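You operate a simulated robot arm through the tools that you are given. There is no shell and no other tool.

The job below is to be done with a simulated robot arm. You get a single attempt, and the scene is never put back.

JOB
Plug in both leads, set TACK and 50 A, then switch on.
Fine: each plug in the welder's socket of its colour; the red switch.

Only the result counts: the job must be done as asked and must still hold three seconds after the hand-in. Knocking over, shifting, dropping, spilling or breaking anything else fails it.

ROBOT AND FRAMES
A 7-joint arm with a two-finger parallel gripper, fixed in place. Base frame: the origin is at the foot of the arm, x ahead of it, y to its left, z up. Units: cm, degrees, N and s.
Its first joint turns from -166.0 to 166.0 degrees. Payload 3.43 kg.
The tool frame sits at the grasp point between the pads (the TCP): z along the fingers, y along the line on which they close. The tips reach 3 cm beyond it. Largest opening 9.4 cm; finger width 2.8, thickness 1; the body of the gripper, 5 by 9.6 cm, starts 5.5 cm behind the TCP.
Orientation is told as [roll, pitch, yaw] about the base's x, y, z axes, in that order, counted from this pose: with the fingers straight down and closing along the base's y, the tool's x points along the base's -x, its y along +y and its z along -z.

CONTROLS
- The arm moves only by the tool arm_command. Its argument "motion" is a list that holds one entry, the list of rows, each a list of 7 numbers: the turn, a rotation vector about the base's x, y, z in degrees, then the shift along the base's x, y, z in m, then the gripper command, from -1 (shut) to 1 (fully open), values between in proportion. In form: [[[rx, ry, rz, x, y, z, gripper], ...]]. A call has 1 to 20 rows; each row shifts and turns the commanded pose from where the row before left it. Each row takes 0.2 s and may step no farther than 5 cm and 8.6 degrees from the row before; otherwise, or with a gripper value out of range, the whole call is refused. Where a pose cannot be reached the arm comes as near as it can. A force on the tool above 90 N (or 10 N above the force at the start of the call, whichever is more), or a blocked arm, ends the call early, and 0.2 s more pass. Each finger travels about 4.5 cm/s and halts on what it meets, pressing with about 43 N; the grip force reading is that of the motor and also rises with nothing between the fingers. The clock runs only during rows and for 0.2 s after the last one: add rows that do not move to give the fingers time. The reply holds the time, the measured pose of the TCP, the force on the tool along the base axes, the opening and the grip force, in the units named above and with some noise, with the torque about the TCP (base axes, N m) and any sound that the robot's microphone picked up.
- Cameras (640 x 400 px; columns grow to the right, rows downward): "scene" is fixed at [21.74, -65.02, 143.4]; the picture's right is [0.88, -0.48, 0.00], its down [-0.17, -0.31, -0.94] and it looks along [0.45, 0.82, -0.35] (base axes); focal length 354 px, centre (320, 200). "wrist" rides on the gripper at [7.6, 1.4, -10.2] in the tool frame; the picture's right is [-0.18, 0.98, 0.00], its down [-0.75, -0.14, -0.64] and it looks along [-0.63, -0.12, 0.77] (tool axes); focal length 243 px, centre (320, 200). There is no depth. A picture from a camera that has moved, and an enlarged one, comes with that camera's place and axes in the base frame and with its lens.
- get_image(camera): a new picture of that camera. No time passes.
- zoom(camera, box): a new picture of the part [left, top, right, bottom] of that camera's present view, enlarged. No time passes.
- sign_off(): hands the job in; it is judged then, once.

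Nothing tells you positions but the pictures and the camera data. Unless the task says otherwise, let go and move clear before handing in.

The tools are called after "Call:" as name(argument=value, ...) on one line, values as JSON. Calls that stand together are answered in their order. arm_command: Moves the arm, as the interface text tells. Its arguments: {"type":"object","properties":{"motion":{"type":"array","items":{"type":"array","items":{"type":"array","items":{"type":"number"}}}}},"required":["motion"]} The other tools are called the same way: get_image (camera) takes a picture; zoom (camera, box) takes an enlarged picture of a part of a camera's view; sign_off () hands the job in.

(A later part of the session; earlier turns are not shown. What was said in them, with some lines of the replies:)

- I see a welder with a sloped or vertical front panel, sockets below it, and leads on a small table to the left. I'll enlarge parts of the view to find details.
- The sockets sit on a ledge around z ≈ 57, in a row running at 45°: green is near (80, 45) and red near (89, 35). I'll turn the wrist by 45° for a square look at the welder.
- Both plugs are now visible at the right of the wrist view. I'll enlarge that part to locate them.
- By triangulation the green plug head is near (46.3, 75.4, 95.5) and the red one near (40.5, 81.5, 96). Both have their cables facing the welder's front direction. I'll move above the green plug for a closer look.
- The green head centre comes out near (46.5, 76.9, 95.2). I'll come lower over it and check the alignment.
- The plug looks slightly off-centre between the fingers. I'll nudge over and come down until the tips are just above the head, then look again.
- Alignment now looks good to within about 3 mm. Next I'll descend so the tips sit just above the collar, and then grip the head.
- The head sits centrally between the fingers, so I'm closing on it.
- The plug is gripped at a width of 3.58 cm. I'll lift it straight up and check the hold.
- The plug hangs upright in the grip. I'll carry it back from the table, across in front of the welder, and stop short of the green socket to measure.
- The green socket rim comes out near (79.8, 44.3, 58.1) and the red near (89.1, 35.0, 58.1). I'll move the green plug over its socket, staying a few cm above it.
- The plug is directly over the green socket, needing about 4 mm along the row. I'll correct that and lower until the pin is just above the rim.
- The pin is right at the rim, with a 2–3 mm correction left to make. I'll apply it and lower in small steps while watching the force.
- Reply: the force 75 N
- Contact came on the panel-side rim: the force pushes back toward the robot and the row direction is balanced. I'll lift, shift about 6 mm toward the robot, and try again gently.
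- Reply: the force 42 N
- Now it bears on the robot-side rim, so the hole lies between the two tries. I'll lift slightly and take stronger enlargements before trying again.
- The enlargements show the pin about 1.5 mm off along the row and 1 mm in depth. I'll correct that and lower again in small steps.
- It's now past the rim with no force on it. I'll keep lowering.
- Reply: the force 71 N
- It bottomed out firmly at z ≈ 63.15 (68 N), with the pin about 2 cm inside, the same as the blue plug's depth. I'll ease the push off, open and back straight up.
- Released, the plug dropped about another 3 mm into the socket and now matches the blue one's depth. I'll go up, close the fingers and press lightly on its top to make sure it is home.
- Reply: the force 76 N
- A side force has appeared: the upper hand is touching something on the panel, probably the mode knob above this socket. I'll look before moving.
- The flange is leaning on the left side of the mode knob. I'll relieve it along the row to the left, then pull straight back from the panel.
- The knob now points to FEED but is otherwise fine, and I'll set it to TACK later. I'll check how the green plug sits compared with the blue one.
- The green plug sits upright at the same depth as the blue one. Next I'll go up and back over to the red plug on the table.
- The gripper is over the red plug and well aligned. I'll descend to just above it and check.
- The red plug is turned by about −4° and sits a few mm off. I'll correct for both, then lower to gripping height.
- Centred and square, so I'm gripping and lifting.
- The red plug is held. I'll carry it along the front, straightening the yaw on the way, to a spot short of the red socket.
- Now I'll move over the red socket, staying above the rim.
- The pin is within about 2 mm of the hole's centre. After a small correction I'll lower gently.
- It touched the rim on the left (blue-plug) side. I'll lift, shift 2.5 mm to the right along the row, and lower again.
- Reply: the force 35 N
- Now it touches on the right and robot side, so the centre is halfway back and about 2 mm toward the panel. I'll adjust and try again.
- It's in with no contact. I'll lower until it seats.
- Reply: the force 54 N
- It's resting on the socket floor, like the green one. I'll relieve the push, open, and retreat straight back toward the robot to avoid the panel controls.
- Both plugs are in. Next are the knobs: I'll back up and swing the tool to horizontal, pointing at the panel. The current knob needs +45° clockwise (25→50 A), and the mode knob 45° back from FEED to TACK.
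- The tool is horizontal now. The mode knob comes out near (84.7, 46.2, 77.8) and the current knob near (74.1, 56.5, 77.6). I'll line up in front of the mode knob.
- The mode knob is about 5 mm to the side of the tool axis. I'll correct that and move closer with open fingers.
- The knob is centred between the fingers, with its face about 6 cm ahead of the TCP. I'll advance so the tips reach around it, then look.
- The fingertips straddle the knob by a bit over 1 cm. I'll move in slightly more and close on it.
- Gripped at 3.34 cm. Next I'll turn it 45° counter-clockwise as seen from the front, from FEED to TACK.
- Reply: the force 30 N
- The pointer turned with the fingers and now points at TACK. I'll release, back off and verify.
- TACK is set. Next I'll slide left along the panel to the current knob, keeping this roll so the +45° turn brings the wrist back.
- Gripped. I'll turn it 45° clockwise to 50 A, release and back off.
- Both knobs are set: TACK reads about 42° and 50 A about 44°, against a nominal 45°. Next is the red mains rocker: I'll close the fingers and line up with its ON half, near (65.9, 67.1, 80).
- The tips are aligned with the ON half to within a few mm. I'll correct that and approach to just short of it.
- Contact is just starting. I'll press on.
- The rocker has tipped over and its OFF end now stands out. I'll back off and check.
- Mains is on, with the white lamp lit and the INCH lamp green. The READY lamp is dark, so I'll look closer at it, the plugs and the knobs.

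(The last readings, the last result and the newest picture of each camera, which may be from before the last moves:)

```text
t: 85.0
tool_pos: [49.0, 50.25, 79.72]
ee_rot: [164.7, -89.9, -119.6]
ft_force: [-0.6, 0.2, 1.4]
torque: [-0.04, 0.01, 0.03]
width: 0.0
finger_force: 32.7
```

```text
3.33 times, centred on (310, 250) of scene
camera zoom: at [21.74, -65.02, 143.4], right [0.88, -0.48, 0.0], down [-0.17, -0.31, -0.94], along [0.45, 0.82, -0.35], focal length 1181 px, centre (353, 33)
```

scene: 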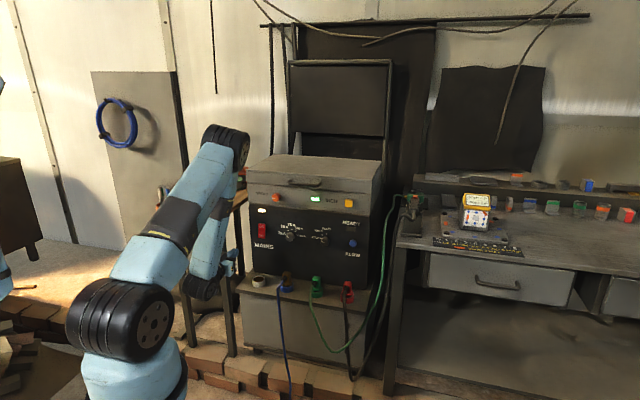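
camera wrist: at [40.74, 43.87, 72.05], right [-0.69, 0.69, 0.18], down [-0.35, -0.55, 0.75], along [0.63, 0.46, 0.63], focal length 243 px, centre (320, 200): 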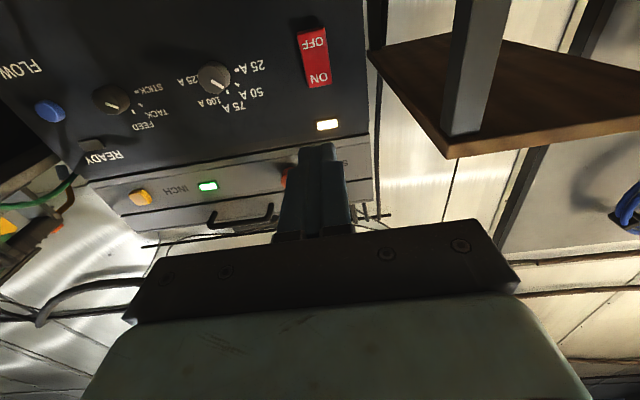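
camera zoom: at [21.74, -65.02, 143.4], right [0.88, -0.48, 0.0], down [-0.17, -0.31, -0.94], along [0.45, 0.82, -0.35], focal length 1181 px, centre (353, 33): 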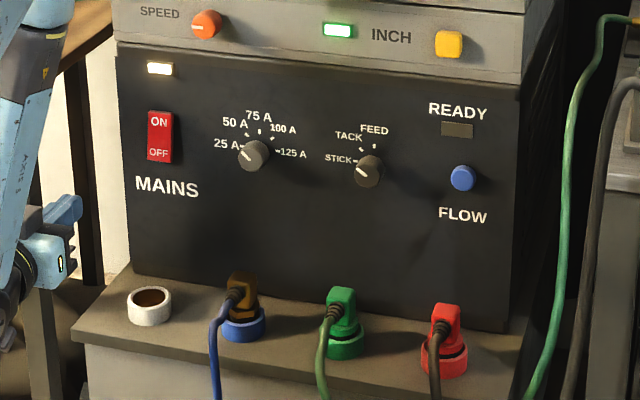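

READY stays dark. I'm not sure what it depends on, so I'll measure the mode pointer angle more precisely.

Call:
zoom(camera="wrist", box=[85, 75, 165, 135])

Call:
zoom(camera="wrist", box=[180, 45, 260, 105])

Call:
zoom(camera="scene", box=[317, 232, 329, 242])

Call:
zoom(camera="scene", box=[282, 230, 294, 240])

```text
6.67 times, centred on (125, 105) of wrist
camera zoom: at [40.76, 43.9, 72.04], right [-0.69, 0.69, 0.18], down [-0.35, -0.55, 0.75], along [0.63, 0.46, 0.63], focal length 1618 px, centre (1620, 833)
```

zoom: 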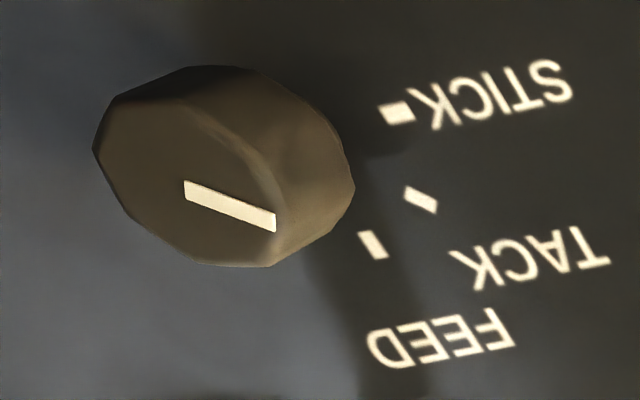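

```text
6.67 times, centred on (220, 75) of wrist
camera zoom: at [40.76, 43.9, 72.04], right [-0.69, 0.69, 0.18], down [-0.35, -0.55, 0.75], along [0.63, 0.46, 0.63], focal length 1618 px, centre (987, 1033)
```

zoom: 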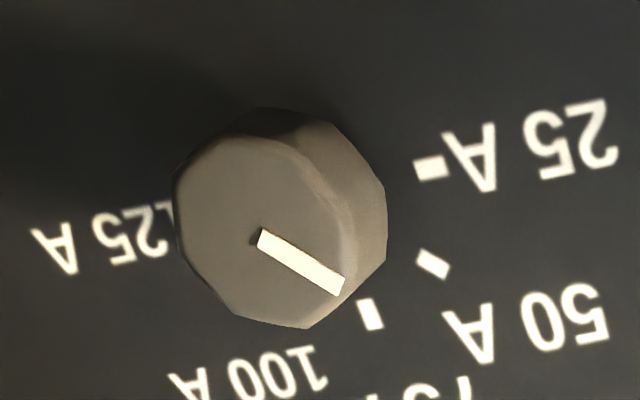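

```text
16.00 times, centred on (323, 237) of scene
camera zoom: at [21.74, -65.02, 143.4], right [0.88, -0.48, 0.0], down [-0.17, -0.31, -0.94], along [0.45, 0.82, -0.35], focal length 5669 px, centre (272, -392)
```

zoom: 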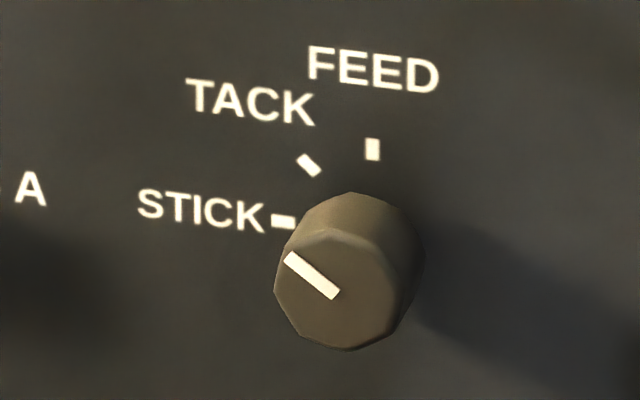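

```text
16.00 times, centred on (288, 235) of scene
camera zoom: at [21.74, -65.02, 143.4], right [0.88, -0.48, 0.0], down [-0.17, -0.31, -0.94], along [0.45, 0.82, -0.35], focal length 5669 px, centre (832, -360)
```

zoom: 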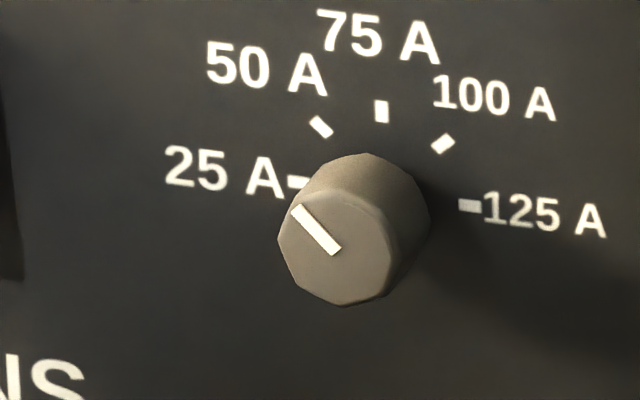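

Measured carefully, the mode pointer sits near 36.5°, about 8° short of TACK. The knob's flats slipped into line with the pads when I gripped it. The current knob is right at 45°. I'll return to the mode knob, grip it rolled by −8.5°, and turn it +8.5°.

Call:
arm_command(motion=[[[0, 0, 0, 0.02, -0.02, 0, 0.3], [0, 0, 0, 0.03, -0.03, -0.004, 0.3], [0, 0, 0, 0.03, -0.03, -0.004, 0.3], [0, 0, 0, 0.03, -0.03, -0.004, 0.3], [0, 0, 0, 0.03, -0.03, -0.004, 0.3], [0, 0, 0, 0.03, -0.03, -0.004, 0.3], [0, 0, 0, 0.03, -0.03, -0.0015, 0.3], [-6.01, -6.01, 0, 0, 0, 0, 0.3], [0, 0, 0, 0.02, 0.02, 0, 0.3], [0, 0, 0, 0.03, 0.03, 0, 0.3], [0, 0, 0, 0.03, 0.03, 0, 0.3], [0, 0, 0, 0.02, 0.02, 0, 0.3], [0, 0, 0, 0, 0, 0, 0.3], [0, 0, 0, 0, 0, 0, 0.3]]])

Call:
get_image(camera="wrist")

Call:
zoom(camera="wrist", box=[220, 60, 420, 210])

```text
t: 88.0
tool_pos: [79.0, 39.98, 77.55]
ee_rot: [-90.5, -81.4, 135.5]
ft_force: [0.2, 0.2, -0.7]
torque: [-0.02, 0.07, 0.0]
width: 6.1
finger_force: 0.0
```

```text
taken
camera wrist: at [71.57, 32.82, 69.63], right [-0.71, 0.71, 0.04], down [-0.43, -0.48, 0.77], along [0.56, 0.52, 0.64], focal length 243 px, centre (320, 200)
```

wrist: 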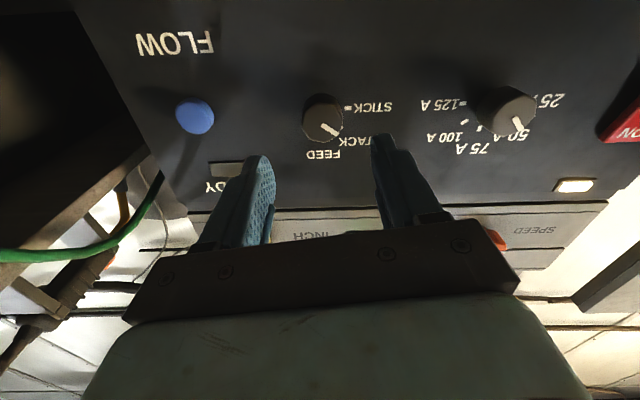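

```text
2.67 times, centred on (320, 135) of wrist
camera zoom: at [71.57, 32.82, 69.63], right [-0.71, 0.71, 0.04], down [-0.43, -0.48, 0.77], along [0.56, 0.52, 0.64], focal length 647 px, centre (320, 373)
```

zoom: 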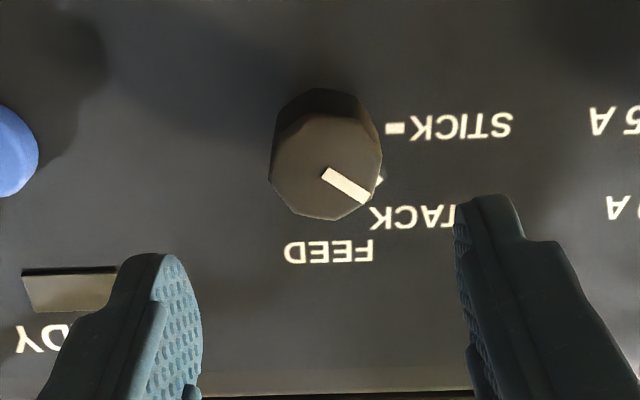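

Aligned. I'll advance and grip.

Call:
arm_command(motion=[[[0, 0, 0, 0.02, 0.02, 0, 0.3], [0, 0, 0, 0.018, 0.018, 0, 0.3], [0, 0, 0, 0.01, 0.01, 0, 0.3], [0, 0, 0, 0.005, 0.005, 0, 0.3], [0, 0, 0, 0, 0, 0, 0.3], [0, 0, 0, 0, 0, 0, -0.2], [0, 0, 0, 0, 0, 0, -0.6], [0, 0, 0, 0, 0, 0, -1], [0, 0, 0, 0, 0, 0, -1]]])

Call:
zoom(camera="wrist", box=[220, 80, 420, 230])

```text
t: 90.0
tool_pos: [84.31, 45.44, 77.83]
ee_rot: [-90.4, -81.6, 135.5]
ft_force: [-11.7, 13.4, -2.8]
torque: [0.09, -0.05, 0.66]
width: 3.33
finger_force: 44.9
```

```text
2.67 times, centred on (320, 155) of wrist
camera zoom: at [76.82, 38.29, 69.97], right [-0.71, 0.7, 0.04], down [-0.43, -0.48, 0.77], along [0.56, 0.53, 0.64], focal length 647 px, centre (320, 320)
```

zoom: 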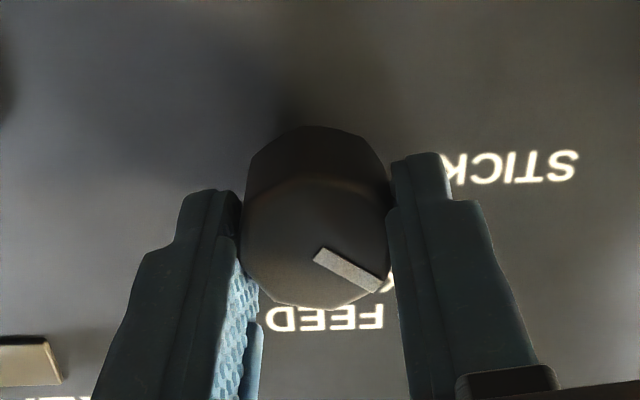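

The flats are aligned with the pads, so I'll turn +8.5°, release and back off.

Call:
arm_command(motion=[[[3.0, 3.0, 0, 0, 0, 0, -1], [3.0, 3.0, 0, 0, 0, 0, -1], [0, 0, 0, 0, 0, 0, -1], [0, 0, 0, 0, 0, 0, -0.3], [0, 0, 0, 0, 0, 0, 0.1], [0, 0, 0, 0, 0, 0, 0.3], [0, 0, 0, 0, 0, 0, 0.3], [0, 0, 0, -0.01, -0.01, 0, 0.3], [0, 0, 0, -0.015, -0.015, 0, 0.3], [0, 0, 0, -0.02, -0.02, 0, 0.3], [0, 0, 0, -0.02, -0.02, 0, 0.3], [0, 0, 0, -0.02, -0.02, 0, 0.3], [0, 0, 0, 0, 0, 0, 0.3]]])

Call:
zoom(camera="wrist", box=[270, 50, 390, 140])

Call:
get_image(camera="wrist")

Call:
zoom(camera="scene", box=[230, 190, 390, 310])

Call:
zoom(camera="scene", box=[317, 232, 329, 242])

```text
t: 92.8
tool_pos: [76.02, 36.66, 77.96]
ee_rot: [178.7, -89.8, -133.7]
ft_force: [0.2, 0.6, 0.6]
torque: [0.02, 0.01, 0.02]
width: 6.1
finger_force: 0.0
```

```text
4.44 times, centred on (330, 95) of wrist
camera zoom: at [67.83, 30.43, 70.24], right [-0.69, 0.7, 0.18], down [-0.36, -0.55, 0.75], along [0.63, 0.46, 0.63], focal length 1078 px, centre (276, 667)
```

zoom: 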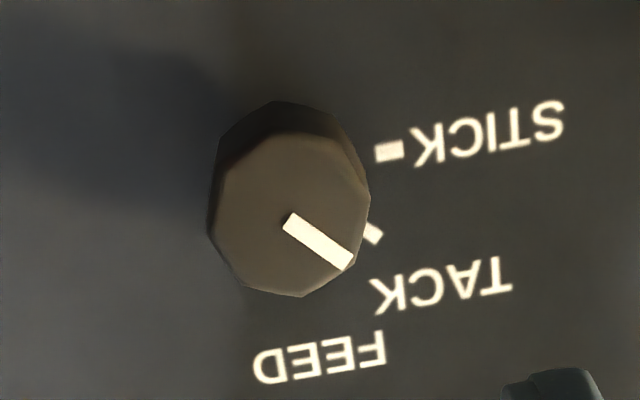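

```text
taken
camera wrist: at [67.83, 30.43, 70.24], right [-0.69, 0.7, 0.18], down [-0.36, -0.55, 0.75], along [0.63, 0.46, 0.63], focal length 243 px, centre (320, 200)
```

wrist: 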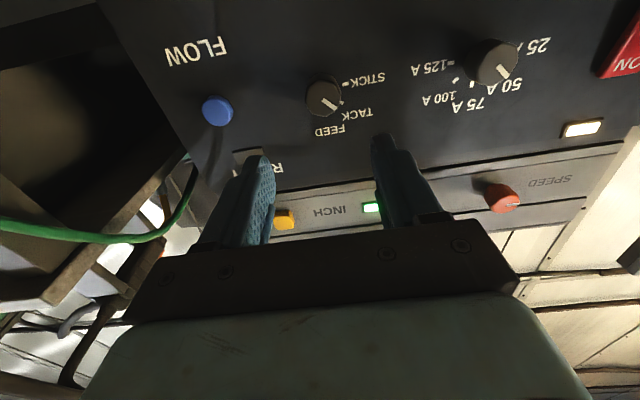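

```text
3.33 times, centred on (310, 250) of scene
camera zoom: at [21.74, -65.02, 143.4], right [0.88, -0.48, 0.0], down [-0.17, -0.31, -0.94], along [0.45, 0.82, -0.35], focal length 1181 px, centre (353, 33)
```

zoom: 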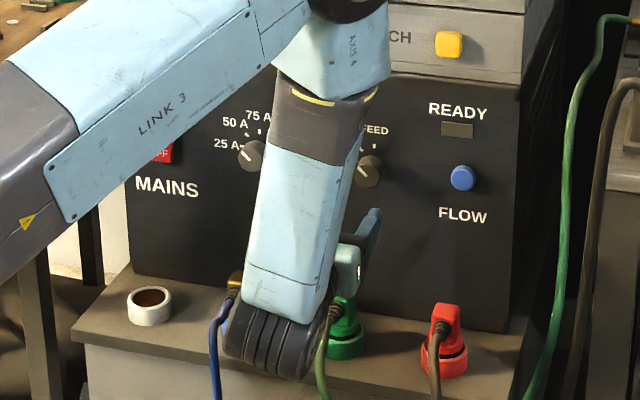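

```text
16.00 times, centred on (323, 237) of scene
camera zoom: at [21.74, -65.02, 143.4], right [0.88, -0.48, 0.0], down [-0.17, -0.31, -0.94], along [0.45, 0.82, -0.35], focal length 5669 px, centre (272, -392)
```

zoom: 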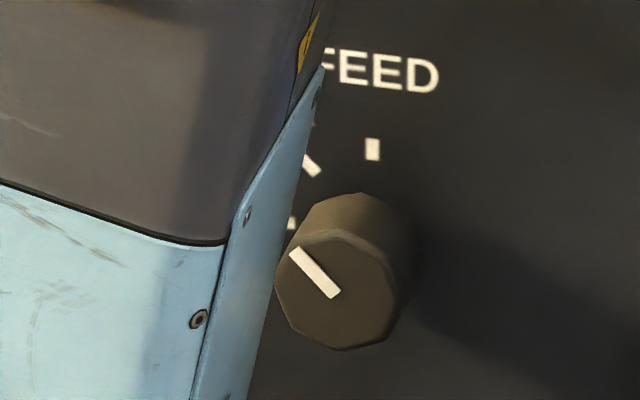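

TACK now reads about 46° and both knobs are right. READY is still dark, so I'll check the plugs are fully home by pressing on their tops. I'll tilt the tool to 45° so the hand stays clear of the panel.

Call:
arm_command(motion=[[[-5.303, 5.303, 0, 0, 0, 0, -0.5], [-5.303, 5.303, 0, 0, 0, 0, -1], [-5.303, 5.303, 0, 0, 0, 0, -1], [-5.303, 5.303, 0, 0, 0, 0, -1], [-5.303, 5.303, 0, 0, 0, 0, -1], [-5.303, 5.303, 0, 0, 0, 0, -1], [0, 0, 0, 0.011, 0.022, -0.02, -1], [0, 0, 0, 0.011, 0.022, -0.02, -1], [0, 0, 0, 0.012, 0.022, -0.02, -1], [0, 0, 0, 0, 0, 0, -1]]])

Call:
get_image(camera="wrist")

Call:
zoom(camera="scene", box=[280, 230, 370, 310])

```text
t: 95.0
tool_pos: [79.26, 43.4, 71.8]
ee_rot: [-0.1, -45.1, 44.9]
ft_force: [0.2, -0.1, 0.0]
torque: [0.0, 0.0, -0.01]
width: 0.01
finger_force: 33.4
```

```text
taken
camera wrist: at [69.31, 35.49, 73.53], right [-0.6, 0.79, 0.13], down [0.15, -0.05, 0.99], along [0.78, 0.62, -0.09], focal length 243 px, centre (320, 200)
```

wrist: 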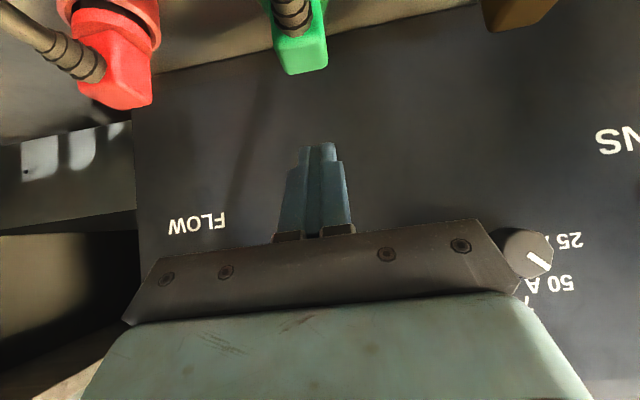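

```text
5.00 times, centred on (325, 270) of scene
camera zoom: at [21.74, -65.02, 143.4], right [0.88, -0.48, 0.0], down [-0.17, -0.31, -0.94], along [0.45, 0.82, -0.35], focal length 1772 px, centre (295, -150)
```

zoom: 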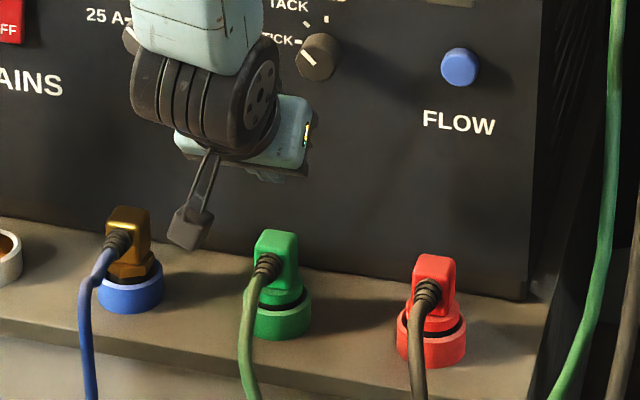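

Call:
arm_command(motion=[[[0, 0, 0, 0.001, -0.001, -0.02, -1], [0, 0, 0, 0, 0, -0.02, -1], [0, 0, 0, 0, 0, -0.012, -1], [0, 0, 0, 0, 0, 0, -1]]])

Call:
zoom(camera="scene", box=[290, 250, 350, 300])

Call:
zoom(camera="wrist", box=[240, 60, 400, 220])

```text
t: 96.0
tool_pos: [79.44, 43.24, 66.53]
ee_rot: [-0.1, -45.2, 45.0]
ft_force: [-0.7, -0.7, 3.9]
torque: [0.0, -0.02, 0.0]
width: 0.01
finger_force: 33.2
```

```text
8.00 times, centred on (320, 275) of scene
camera zoom: at [21.74, -65.02, 143.4], right [0.88, -0.48, 0.0], down [-0.17, -0.31, -0.94], along [0.45, 0.82, -0.35], focal length 2834 px, centre (320, -400)
```

zoom: 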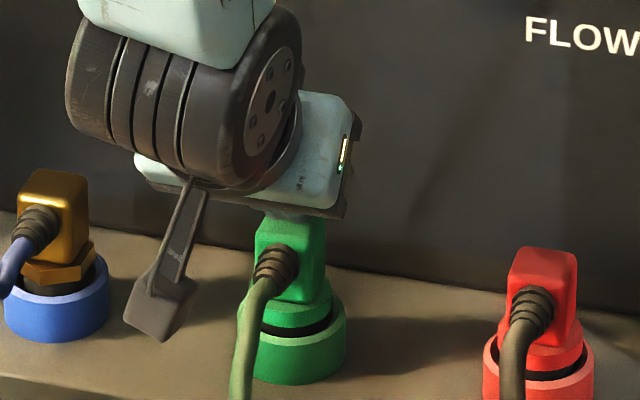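

```text
2.50 times, centred on (320, 140) of wrist
camera zoom: at [69.5, 35.33, 68.3], right [-0.6, 0.79, 0.13], down [0.15, -0.05, 0.99], along [0.78, 0.62, -0.09], focal length 606 px, centre (320, 350)
```

zoom: 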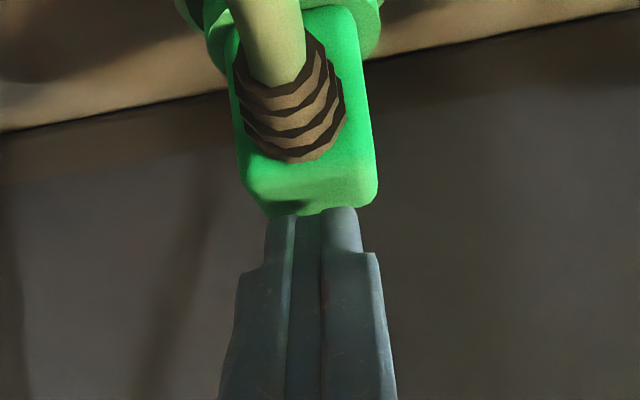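

Contact on top of the green plug. I'll press a bit harder.

Call:
arm_command(motion=[[[0, 0, 0, 0, 0, -0.003, -1], [0, 0, 0, 0, 0, -0.003, -1], [0, 0, 0, 0, 0, 0, -1]]])

Call:
zoom(camera="scene", box=[290, 210, 370, 300])

```text
t: 96.8
tool_pos: [79.49, 43.3, 66.58]
ee_rot: [-0.2, -45.6, 45.0]
ft_force: [-8.4, -8.2, 64.3]
torque: [0.27, -0.3, 0.04]
width: 0.0
finger_force: 33.2
```

```text
4.44 times, centred on (330, 255) of scene
camera zoom: at [21.74, -65.02, 143.4], right [0.88, -0.48, 0.0], down [-0.17, -0.31, -0.94], along [0.45, 0.82, -0.35], focal length 1575 px, centre (276, -44)
```

zoom: 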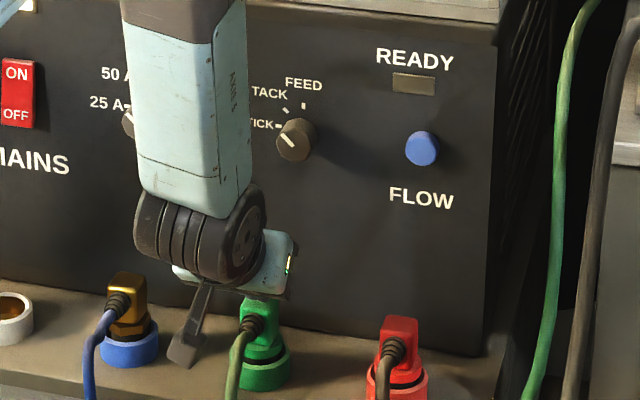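

The green plug doesn't move under 64 N, so it is fully home. I'll do the same check on the red plug.

Call:
arm_command(motion=[[[0, 0, 0, 0, 0, 0.01, -1], [0, 0, 0, 0, 0, 0.035, -1], [0, 0, 0, 0.031, -0.0305, 0, -1], [0, 0, 0, 0.031, -0.0305, 0, -1], [0, 0, 0, 0.031, -0.0305, 0, -1], [0, 0, 0, 0, 0, 0, -1], [0, 0, 0, 0, 0, -0.02, -1], [0, 0, 0, 0, 0, -0.015, -1], [0, 0, 0, 0, 0, 0, -1]]])

Call:
zoom(camera="wrist", box=[240, 60, 400, 220])

Call:
zoom(camera="scene", box=[290, 210, 370, 300])

```text
t: 98.8
tool_pos: [88.73, 34.01, 66.95]
ee_rot: [0.1, -45.1, 44.9]
ft_force: [0.4, 0.3, -0.8]
torque: [0.0, 0.0, -0.01]
width: 0.01
finger_force: 33.0
```

```text
2.50 times, centred on (320, 140) of wrist
camera zoom: at [78.7, 26.03, 68.69], right [-0.6, 0.79, 0.13], down [0.15, -0.05, 0.99], along [0.78, 0.62, -0.09], focal length 606 px, centre (320, 350)
```

zoom: 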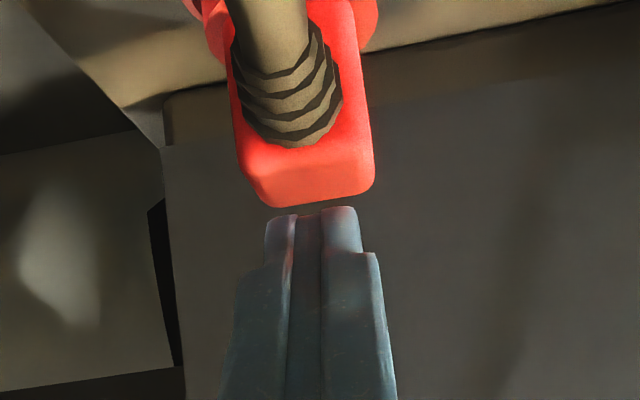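

```text
4.44 times, centred on (330, 255) of scene
camera zoom: at [21.74, -65.02, 143.4], right [0.88, -0.48, 0.0], down [-0.17, -0.31, -0.94], along [0.45, 0.82, -0.35], focal length 1575 px, centre (276, -44)
```

zoom: 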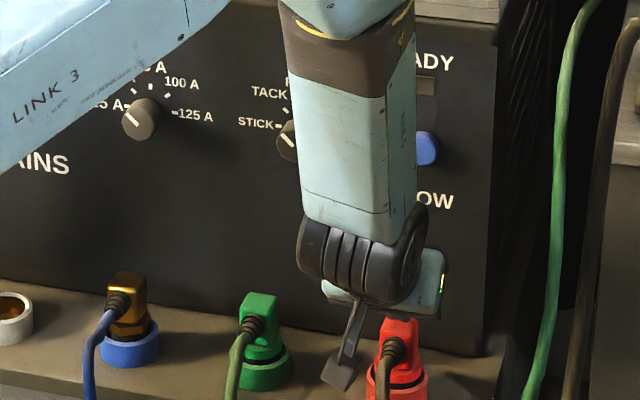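

Call:
arm_command(motion=[[[0, 0, 0, 0, 0, -0.003, -1], [0, 0, 0, 0, 0, -0.003, -1], [0, 0, 0, 0, 0, -0.003, -1], [0, 0, 0, 0, 0, 0, -1]]])

Call:
zoom(camera="scene", box=[290, 210, 370, 300])

```text
t: 99.8
tool_pos: [88.83, 34.17, 66.52]
ee_rot: [-0.2, -45.5, 45.1]
ft_force: [-5.5, -6.9, 43.4]
torque: [0.2, -0.19, 0.04]
width: 0.0
finger_force: 33.7
```

```text
4.44 times, centred on (330, 255) of scene
camera zoom: at [21.74, -65.02, 143.4], right [0.88, -0.48, 0.0], down [-0.17, -0.31, -0.94], along [0.45, 0.82, -0.35], focal length 1575 px, centre (276, -44)
```

zoom: 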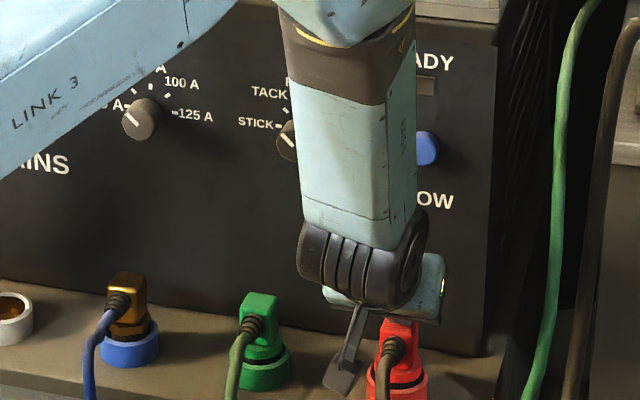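

Both plug tops stop at the same height (66.5), so both are fully seated. I'll move clear and take a last look.

Call:
arm_command(motion=[[[0, 0, 0, 0, 0, 0.01, -1], [0, 0, 0, -0.01, -0.01, 0.03, -1], [0, 0, 0, -0.025, -0.025, 0.03, -1], [0, 0, 0, -0.025, -0.025, 0.03, -1], [0, 0, 0, -0.025, -0.025, 0.03, -1], [0, 0, 0, -0.03, -0.015, 0.03, -1], [0, 0, 0, -0.03, 0.0, 0.03, -1], [0, 0, 0, -0.03, 0.02, 0.03, -1], [0, 0, 0, -0.03, 0.03, 0.02, -1], [0, 0, 0, -0.03, 0.03, 0.02, -1], [0, 0, 0, -0.03, 0.03, 0.02, -1], [0, 0, 0, 0, 0, 0, -1], [0, 0, 0, 0, 0, 0, -1]]])

Call:
get_image(camera="scene")

Call:
zoom(camera="scene", box=[230, 190, 390, 310])

Call:
zoom(camera="scene", box=[276, 215, 340, 255])

Call:
zoom(camera="scene", box=[300, 270, 360, 310])

```text
t: 102.6
tool_pos: [62.14, 34.93, 94.04]
ee_rot: [0.1, -45.2, 45.0]
ft_force: [-0.2, 0.2, 0.5]
torque: [0.0, 0.0, 0.0]
width: 0.0
finger_force: 32.9
```

```text
taken
```

scene: 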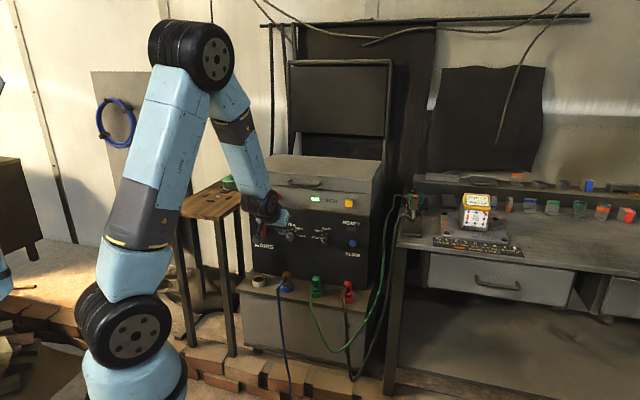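

```text
3.33 times, centred on (310, 250) of scene
camera zoom: at [21.74, -65.02, 143.4], right [0.88, -0.48, 0.0], down [-0.17, -0.31, -0.94], along [0.45, 0.82, -0.35], focal length 1181 px, centre (353, 33)
```

zoom: 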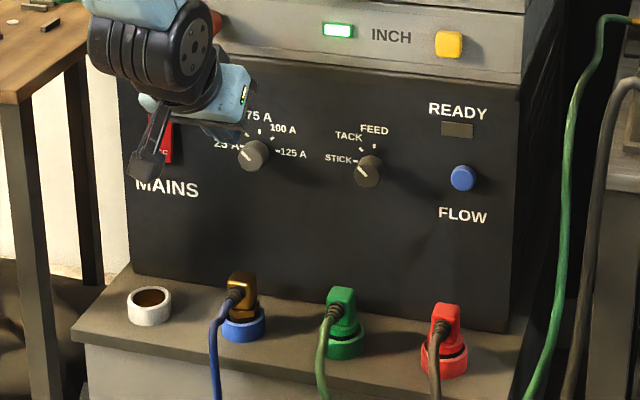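

```text
10.00 times, centred on (308, 235) of scene
camera zoom: at [21.74, -65.02, 143.4], right [0.88, -0.48, 0.0], down [-0.17, -0.31, -0.94], along [0.45, 0.82, -0.35], focal length 3543 px, centre (440, -150)
```

zoom: 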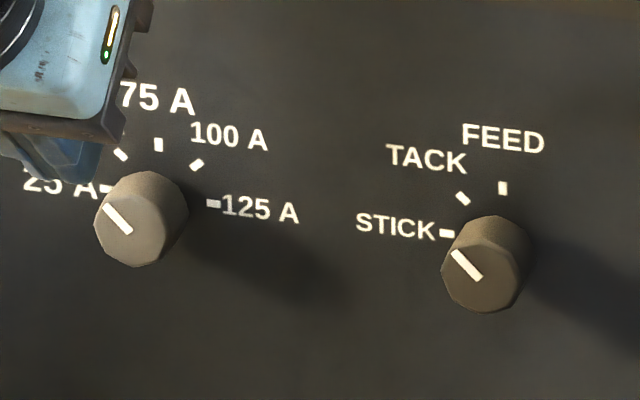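

```text
10.00 times, centred on (330, 290) of scene
camera zoom: at [21.74, -65.02, 143.4], right [0.88, -0.48, 0.0], down [-0.17, -0.31, -0.94], along [0.45, 0.82, -0.35], focal length 3543 px, centre (220, -700)
```

zoom: 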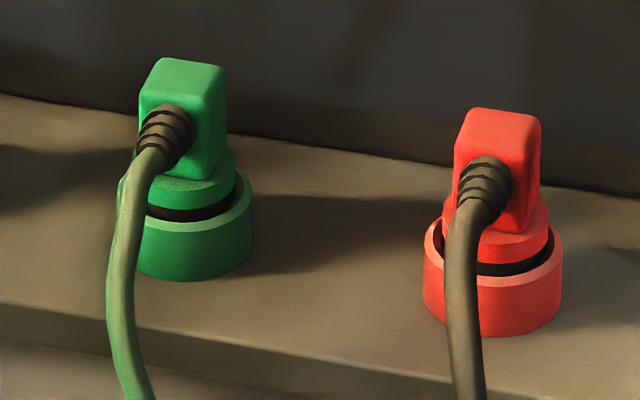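

Everything is in place and only READY is dark. Since I trimmed the mode knob after switching on, I'll cycle the mains once so that switching on comes last, as asked. First I'll bring the tool horizontal in front of the rocker's OFF half.

Call:
arm_command(motion=[[[5.303, -5.303, 0, 0, 0, 0, -1], [5.303, -5.303, 0, 0, 0, 0, -1], [5.303, -5.303, 0, 0, 0, 0, -1], [5.303, -5.303, 0, 0, 0, 0, -1], [5.303, -5.303, 0, 0, 0, 0, -1], [5.303, -5.303, 0, 0, 0, 0, -1], [0, 0, 0, -0.023, 0.023, -0.03, -1], [0, 0, 0, -0.023, 0.023, -0.03, -1], [0, 0, 0, -0.023, 0.023, -0.03, -1], [0, 0, 0, -0.023, 0.023, -0.03, -1], [0, 0, 0, -0.023, 0.023, -0.032, -1], [0, 0, 0, -0.024, 0.024, -0.032, -1], [0, 0, 0, 0.03, 0.03, 0, -1], [0, 0, 0, 0.03, 0.03, 0, -1], [0, 0, 0, 0.035, 0.035, 0, -1], [0, 0, 0, 0, 0, 0, -1], [0, 0, 0, 0, 0, 0, -1]]])

Call:
get_image(camera="wrist")

Call:
zoom(camera="wrist", box=[240, 30, 420, 210])

```text
t: 106.2
tool_pos: [57.85, 58.85, 75.55]
ee_rot: [165.7, -89.9, -120.6]
ft_force: [-0.4, -0.3, 0.2]
torque: [-0.01, -0.01, 0.01]
width: 0.03
finger_force: 33.3
```

```text
taken
camera wrist: at [49.5, 52.52, 67.9], right [-0.69, 0.69, 0.18], down [-0.35, -0.55, 0.75], along [0.63, 0.46, 0.63], focal length 243 px, centre (320, 200)
```

wrist: 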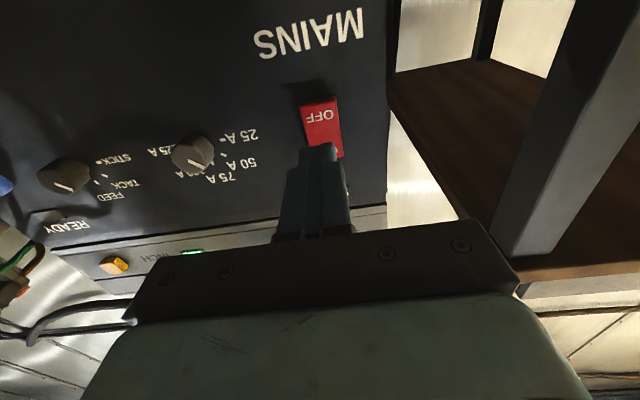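

```text
2.22 times, centred on (330, 120) of wrist
camera zoom: at [49.5, 52.52, 67.9], right [-0.69, 0.69, 0.18], down [-0.35, -0.55, 0.75], along [0.63, 0.46, 0.63], focal length 539 px, centre (298, 378)
```

zoom: 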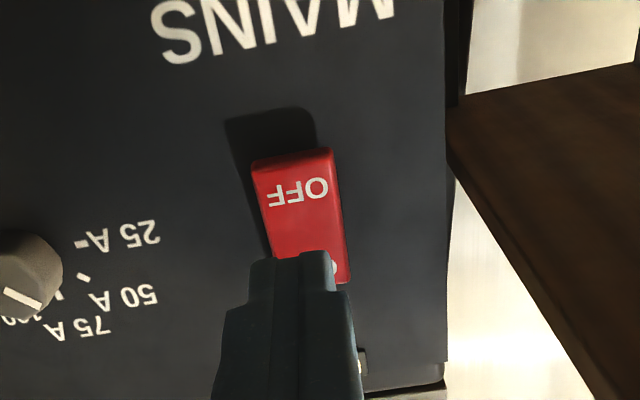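

Aligned with OFF. I'll press it now.

Call:
arm_command(motion=[[[0, 0, 0, 0.015, 0.015, 0, -1], [0, 0, 0, 0.015, 0.015, 0, -1], [0, 0, 0, 0.013, 0.013, 0, -1], [0, 0, 0, 0.004, 0.004, 0, -1], [0, 0, 0, 0.003, 0.003, 0, -1], [0, 0, 0, 0.003, 0.003, 0, -1], [0, 0, 0, 0.002, 0.002, 0, -1], [0, 0, 0, 0.002, 0.002, 0, -1], [0, 0, 0, 0.002, 0.002, 0, -1], [0, 0, 0, 0, 0, 0, -1]]])

Call:
zoom(camera="wrist", box=[240, 60, 420, 210])

Call:
zoom(camera="scene", box=[230, 190, 390, 310])

```text
t: 108.4
tool_pos: [63.79, 64.53, 75.51]
ee_rot: [166.5, -90.1, -121.5]
ft_force: [-0.6, -1.6, -1.9]
torque: [-0.07, 0.02, -0.04]
width: 0.0
finger_force: 33.0
```

```text
2.67 times, centred on (330, 135) of wrist
camera zoom: at [55.54, 58.2, 67.85], right [-0.69, 0.69, 0.18], down [-0.35, -0.55, 0.75], along [0.63, 0.46, 0.63], focal length 647 px, centre (293, 373)
```

zoom: 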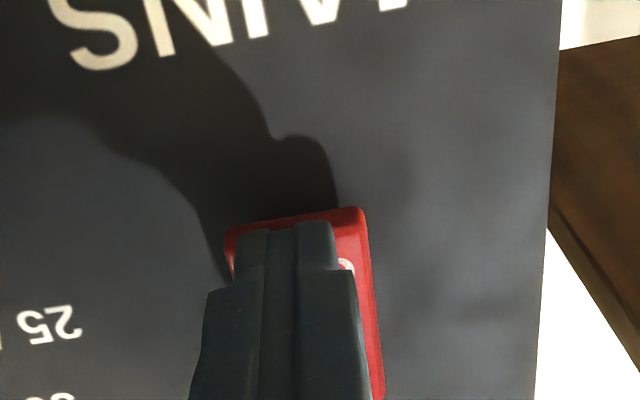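

```text
3.33 times, centred on (310, 250) of scene
camera zoom: at [21.74, -65.02, 143.4], right [0.88, -0.48, 0.0], down [-0.17, -0.31, -0.94], along [0.45, 0.82, -0.35], focal length 1181 px, centre (353, 33)
```

zoom: 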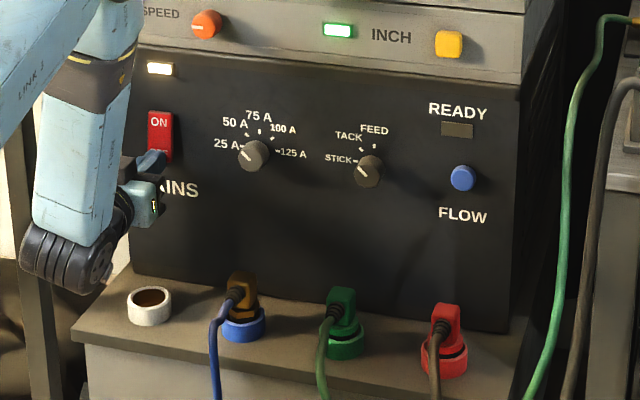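

Call:
arm_command(motion=[[[0, 0, 0, 0.002, 0.002, 0, -1], [0, 0, 0, 0.002, 0.002, 0, -1], [0, 0, 0, 0.001, 0.001, 0, -1], [0, 0, 0, 0, 0, 0, -1]]])

Call:
zoom(camera="scene", box=[230, 190, 390, 310])

```text
t: 109.4
tool_pos: [64.3, 64.97, 75.66]
ee_rot: [168.8, -90.0, -123.8]
ft_force: [0.8, 0.1, -0.2]
torque: [-0.01, 0.01, -0.01]
width: 0.01
finger_force: 32.5
```

```text
3.33 times, centred on (310, 250) of scene
camera zoom: at [21.74, -65.02, 143.4], right [0.88, -0.48, 0.0], down [-0.17, -0.31, -0.94], along [0.45, 0.82, -0.35], focal length 1181 px, centre (353, 33)
```

zoom: 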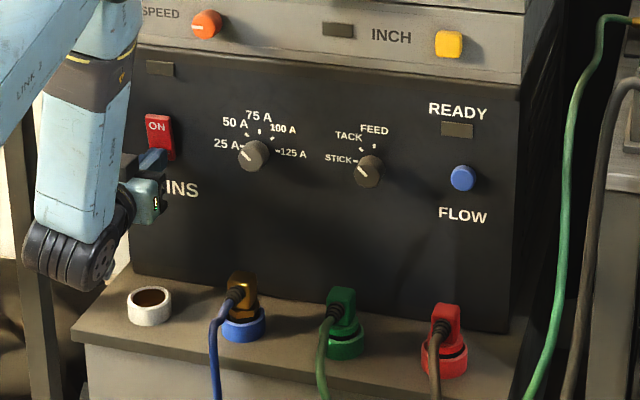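

The lamps are out. I'll back off, go up to the ON half and press it.

Call:
arm_command(motion=[[[0, 0, 0, -0.01, -0.01, 0, -1], [0, 0, 0, -0.02, -0.02, 0, -1], [0, 0, 0, -0.01, -0.01, 0, -1], [0, 0, 0, 0, 0, 0.022, -1], [0, 0, 0, 0, 0, 0.022, -1], [0, 0, 0, 0, 0, 0, -1], [0, 0, 0, 0.012, 0.012, 0, -1], [0, 0, 0, 0.012, 0.012, 0, -1], [0, 0, 0, 0.005, 0.005, 0, -1], [0, 0, 0, 0.003, 0.003, 0, -1], [0, 0, 0, 0.003, 0.003, 0, -1], [0, 0, 0, 0.002, 0.002, 0, -1], [0, 0, 0, 0.002, 0.002, 0, -1], [0, 0, 0, 0, 0, 0, -1]]])

Call:
zoom(camera="scene", box=[230, 190, 390, 310])

Call:
zoom(camera="wrist", box=[240, 60, 420, 210])

```text
t: 112.4
tool_pos: [64.07, 64.78, 80.1]
ee_rot: [172.7, -89.9, -127.8]
ft_force: [-0.7, -1.3, 0.6]
torque: [0.04, -0.02, 0.02]
width: 0.0
finger_force: 32.3
```

```text
3.33 times, centred on (310, 250) of scene
camera zoom: at [21.74, -65.02, 143.4], right [0.88, -0.48, 0.0], down [-0.17, -0.31, -0.94], along [0.45, 0.82, -0.35], focal length 1181 px, centre (353, 33)
```

zoom: 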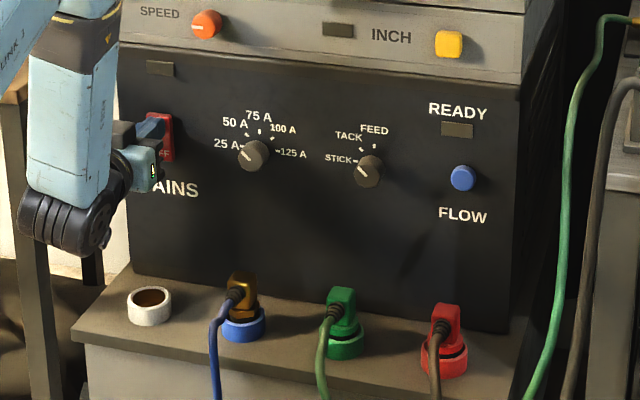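

```text
2.67 times, centred on (330, 135) of wrist
camera zoom: at [55.79, 58.41, 72.36], right [-0.69, 0.69, 0.18], down [-0.35, -0.55, 0.75], along [0.63, 0.46, 0.63], focal length 647 px, centre (293, 373)
```

zoom: 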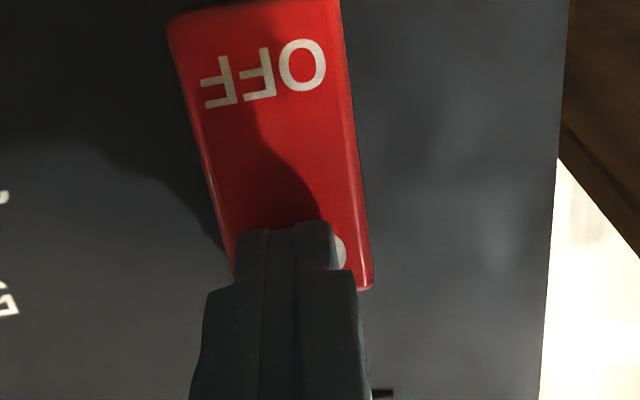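

Call:
arm_command(motion=[[[0, 0, 0, 0.002, 0.002, 0, -1], [0, 0, 0, 0.002, 0.002, 0, -1], [0, 0, 0, 0.001, 0.001, 0, -1], [0, 0, 0, 0, 0, 0, -1]]])

Call:
zoom(camera="scene", box=[230, 190, 390, 310])

```text
t: 113.5
tool_pos: [64.32, 64.83, 80.09]
ee_rot: [-23.8, -90.0, 68.8]
ft_force: [-27.8, -36.1, 21.0]
torque: [0.13, 0.1, -0.19]
width: 0.0
finger_force: 33.2
stopped in row 4: the force on the tool passed its limit at 90 N (the readings are from after the stop); the commanded pose is now the measured one
```

```text
3.33 times, centred on (310, 250) of scene
camera zoom: at [21.74, -65.02, 143.4], right [0.88, -0.48, 0.0], down [-0.17, -0.31, -0.94], along [0.45, 0.82, -0.35], focal length 1181 px, centre (353, 33)
```

zoom: 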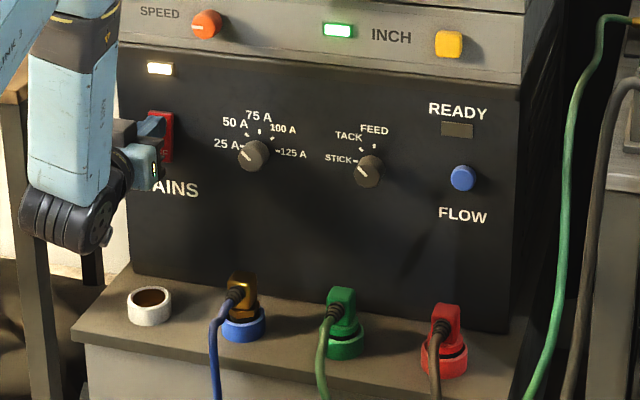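

Mains is on again with the lamps lit. I'll retreat clear.

Call:
arm_command(motion=[[[0, 0, 0, -0.01, -0.01, 0, -1], [0, 0, 0, -0.02, -0.02, 0, -1], [0, 0, 0, -0.03, -0.03, 0, -1], [0, 0, 0, -0.03, -0.03, 0, -1], [0, 0, 0, -0.03, -0.03, 0, -1], [0, 0, 0, -0.03, -0.03, 0, -1], [0, 0, 0, 0, 0, 0, -1], [0, 0, 0, 0, 0, 0, -1]]])

Call:
get_image(camera="scene")

Call:
zoom(camera="scene", box=[230, 190, 390, 310])

Call:
zoom(camera="scene", box=[250, 200, 340, 250])

```text
t: 115.3
tool_pos: [49.46, 50.35, 80.05]
ee_rot: [-2.7, -89.8, 47.7]
ft_force: [-0.7, 0.9, -0.2]
torque: [0.01, -0.01, 0.01]
width: 0.01
finger_force: 33.1
```

```text
taken
```

scene: 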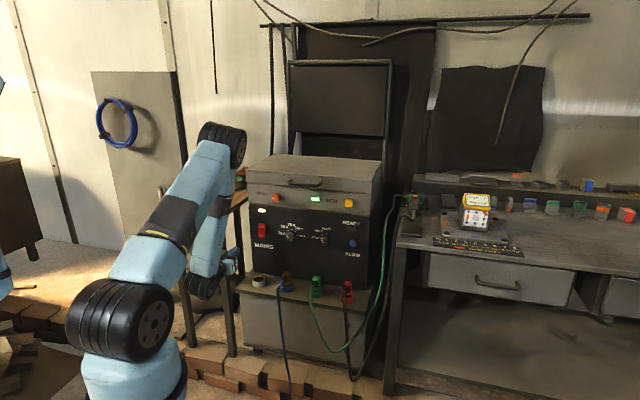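

```text
3.33 times, centred on (310, 250) of scene
camera zoom: at [21.74, -65.02, 143.4], right [0.88, -0.48, 0.0], down [-0.17, -0.31, -0.94], along [0.45, 0.82, -0.35], focal length 1181 px, centre (353, 33)
```

zoom: 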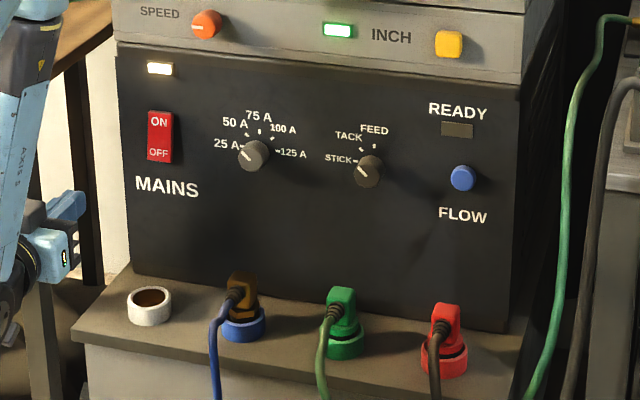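

```text
7.11 times, centred on (295, 225) of scene
camera zoom: at [21.74, -65.02, 143.4], right [0.88, -0.48, 0.0], down [-0.17, -0.31, -0.94], along [0.45, 0.82, -0.35], focal length 2520 px, centre (498, 22)
```

zoom: 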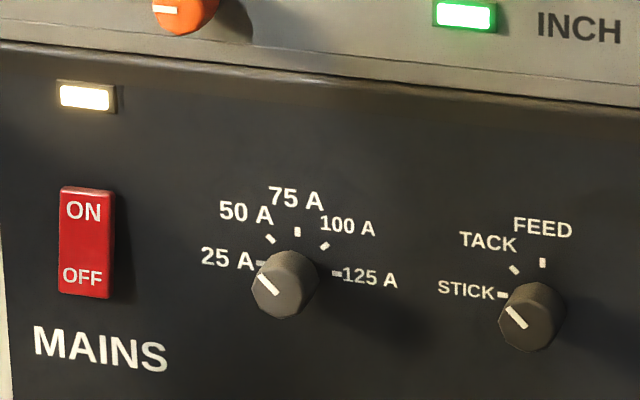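

The green plug is in the green socket and the red plug in the red one. The knobs point at TACK and 50 A, the mains rocker is on with its lamp lit, and the arm is clear. READY is still dark, probably because it depends on FLOW, which the job doesn't ask for. I'm handing in now.

Call:
sign_off()

```text
The job is handed in.
```

The job is handed in. Both leads are plugged in, the welder is set to TACK and 50 A, and the mains is on.

- **Plugs:** The green plug is in the green socket and the red plug in the red one. I pressed down on both to check, with 64 N on the green and 43 N on the red. Both stopped at the same height, so I take them as fully home.
- **Settings:** Both pointers are within about 1° of their marks. While backing away from the green socket, the hand bumped the mode knob and turned it to FEED. My first correction stopped about 8° short of TACK, and I noticed only after switching on.
- **Mains:** I corrected the knob and then switched the mains off and on again, so that switching on came last. The last press reached the 90 N force limit as the rocker bottomed out. The mains and INCH lamps are lit, and nothing looked shifted.

**READY lamp:** it stayed dark throughout. My guess is that it depends on the FLOW button, which the job didn't mention, so I left that alone. I couldn't confirm what it needs.
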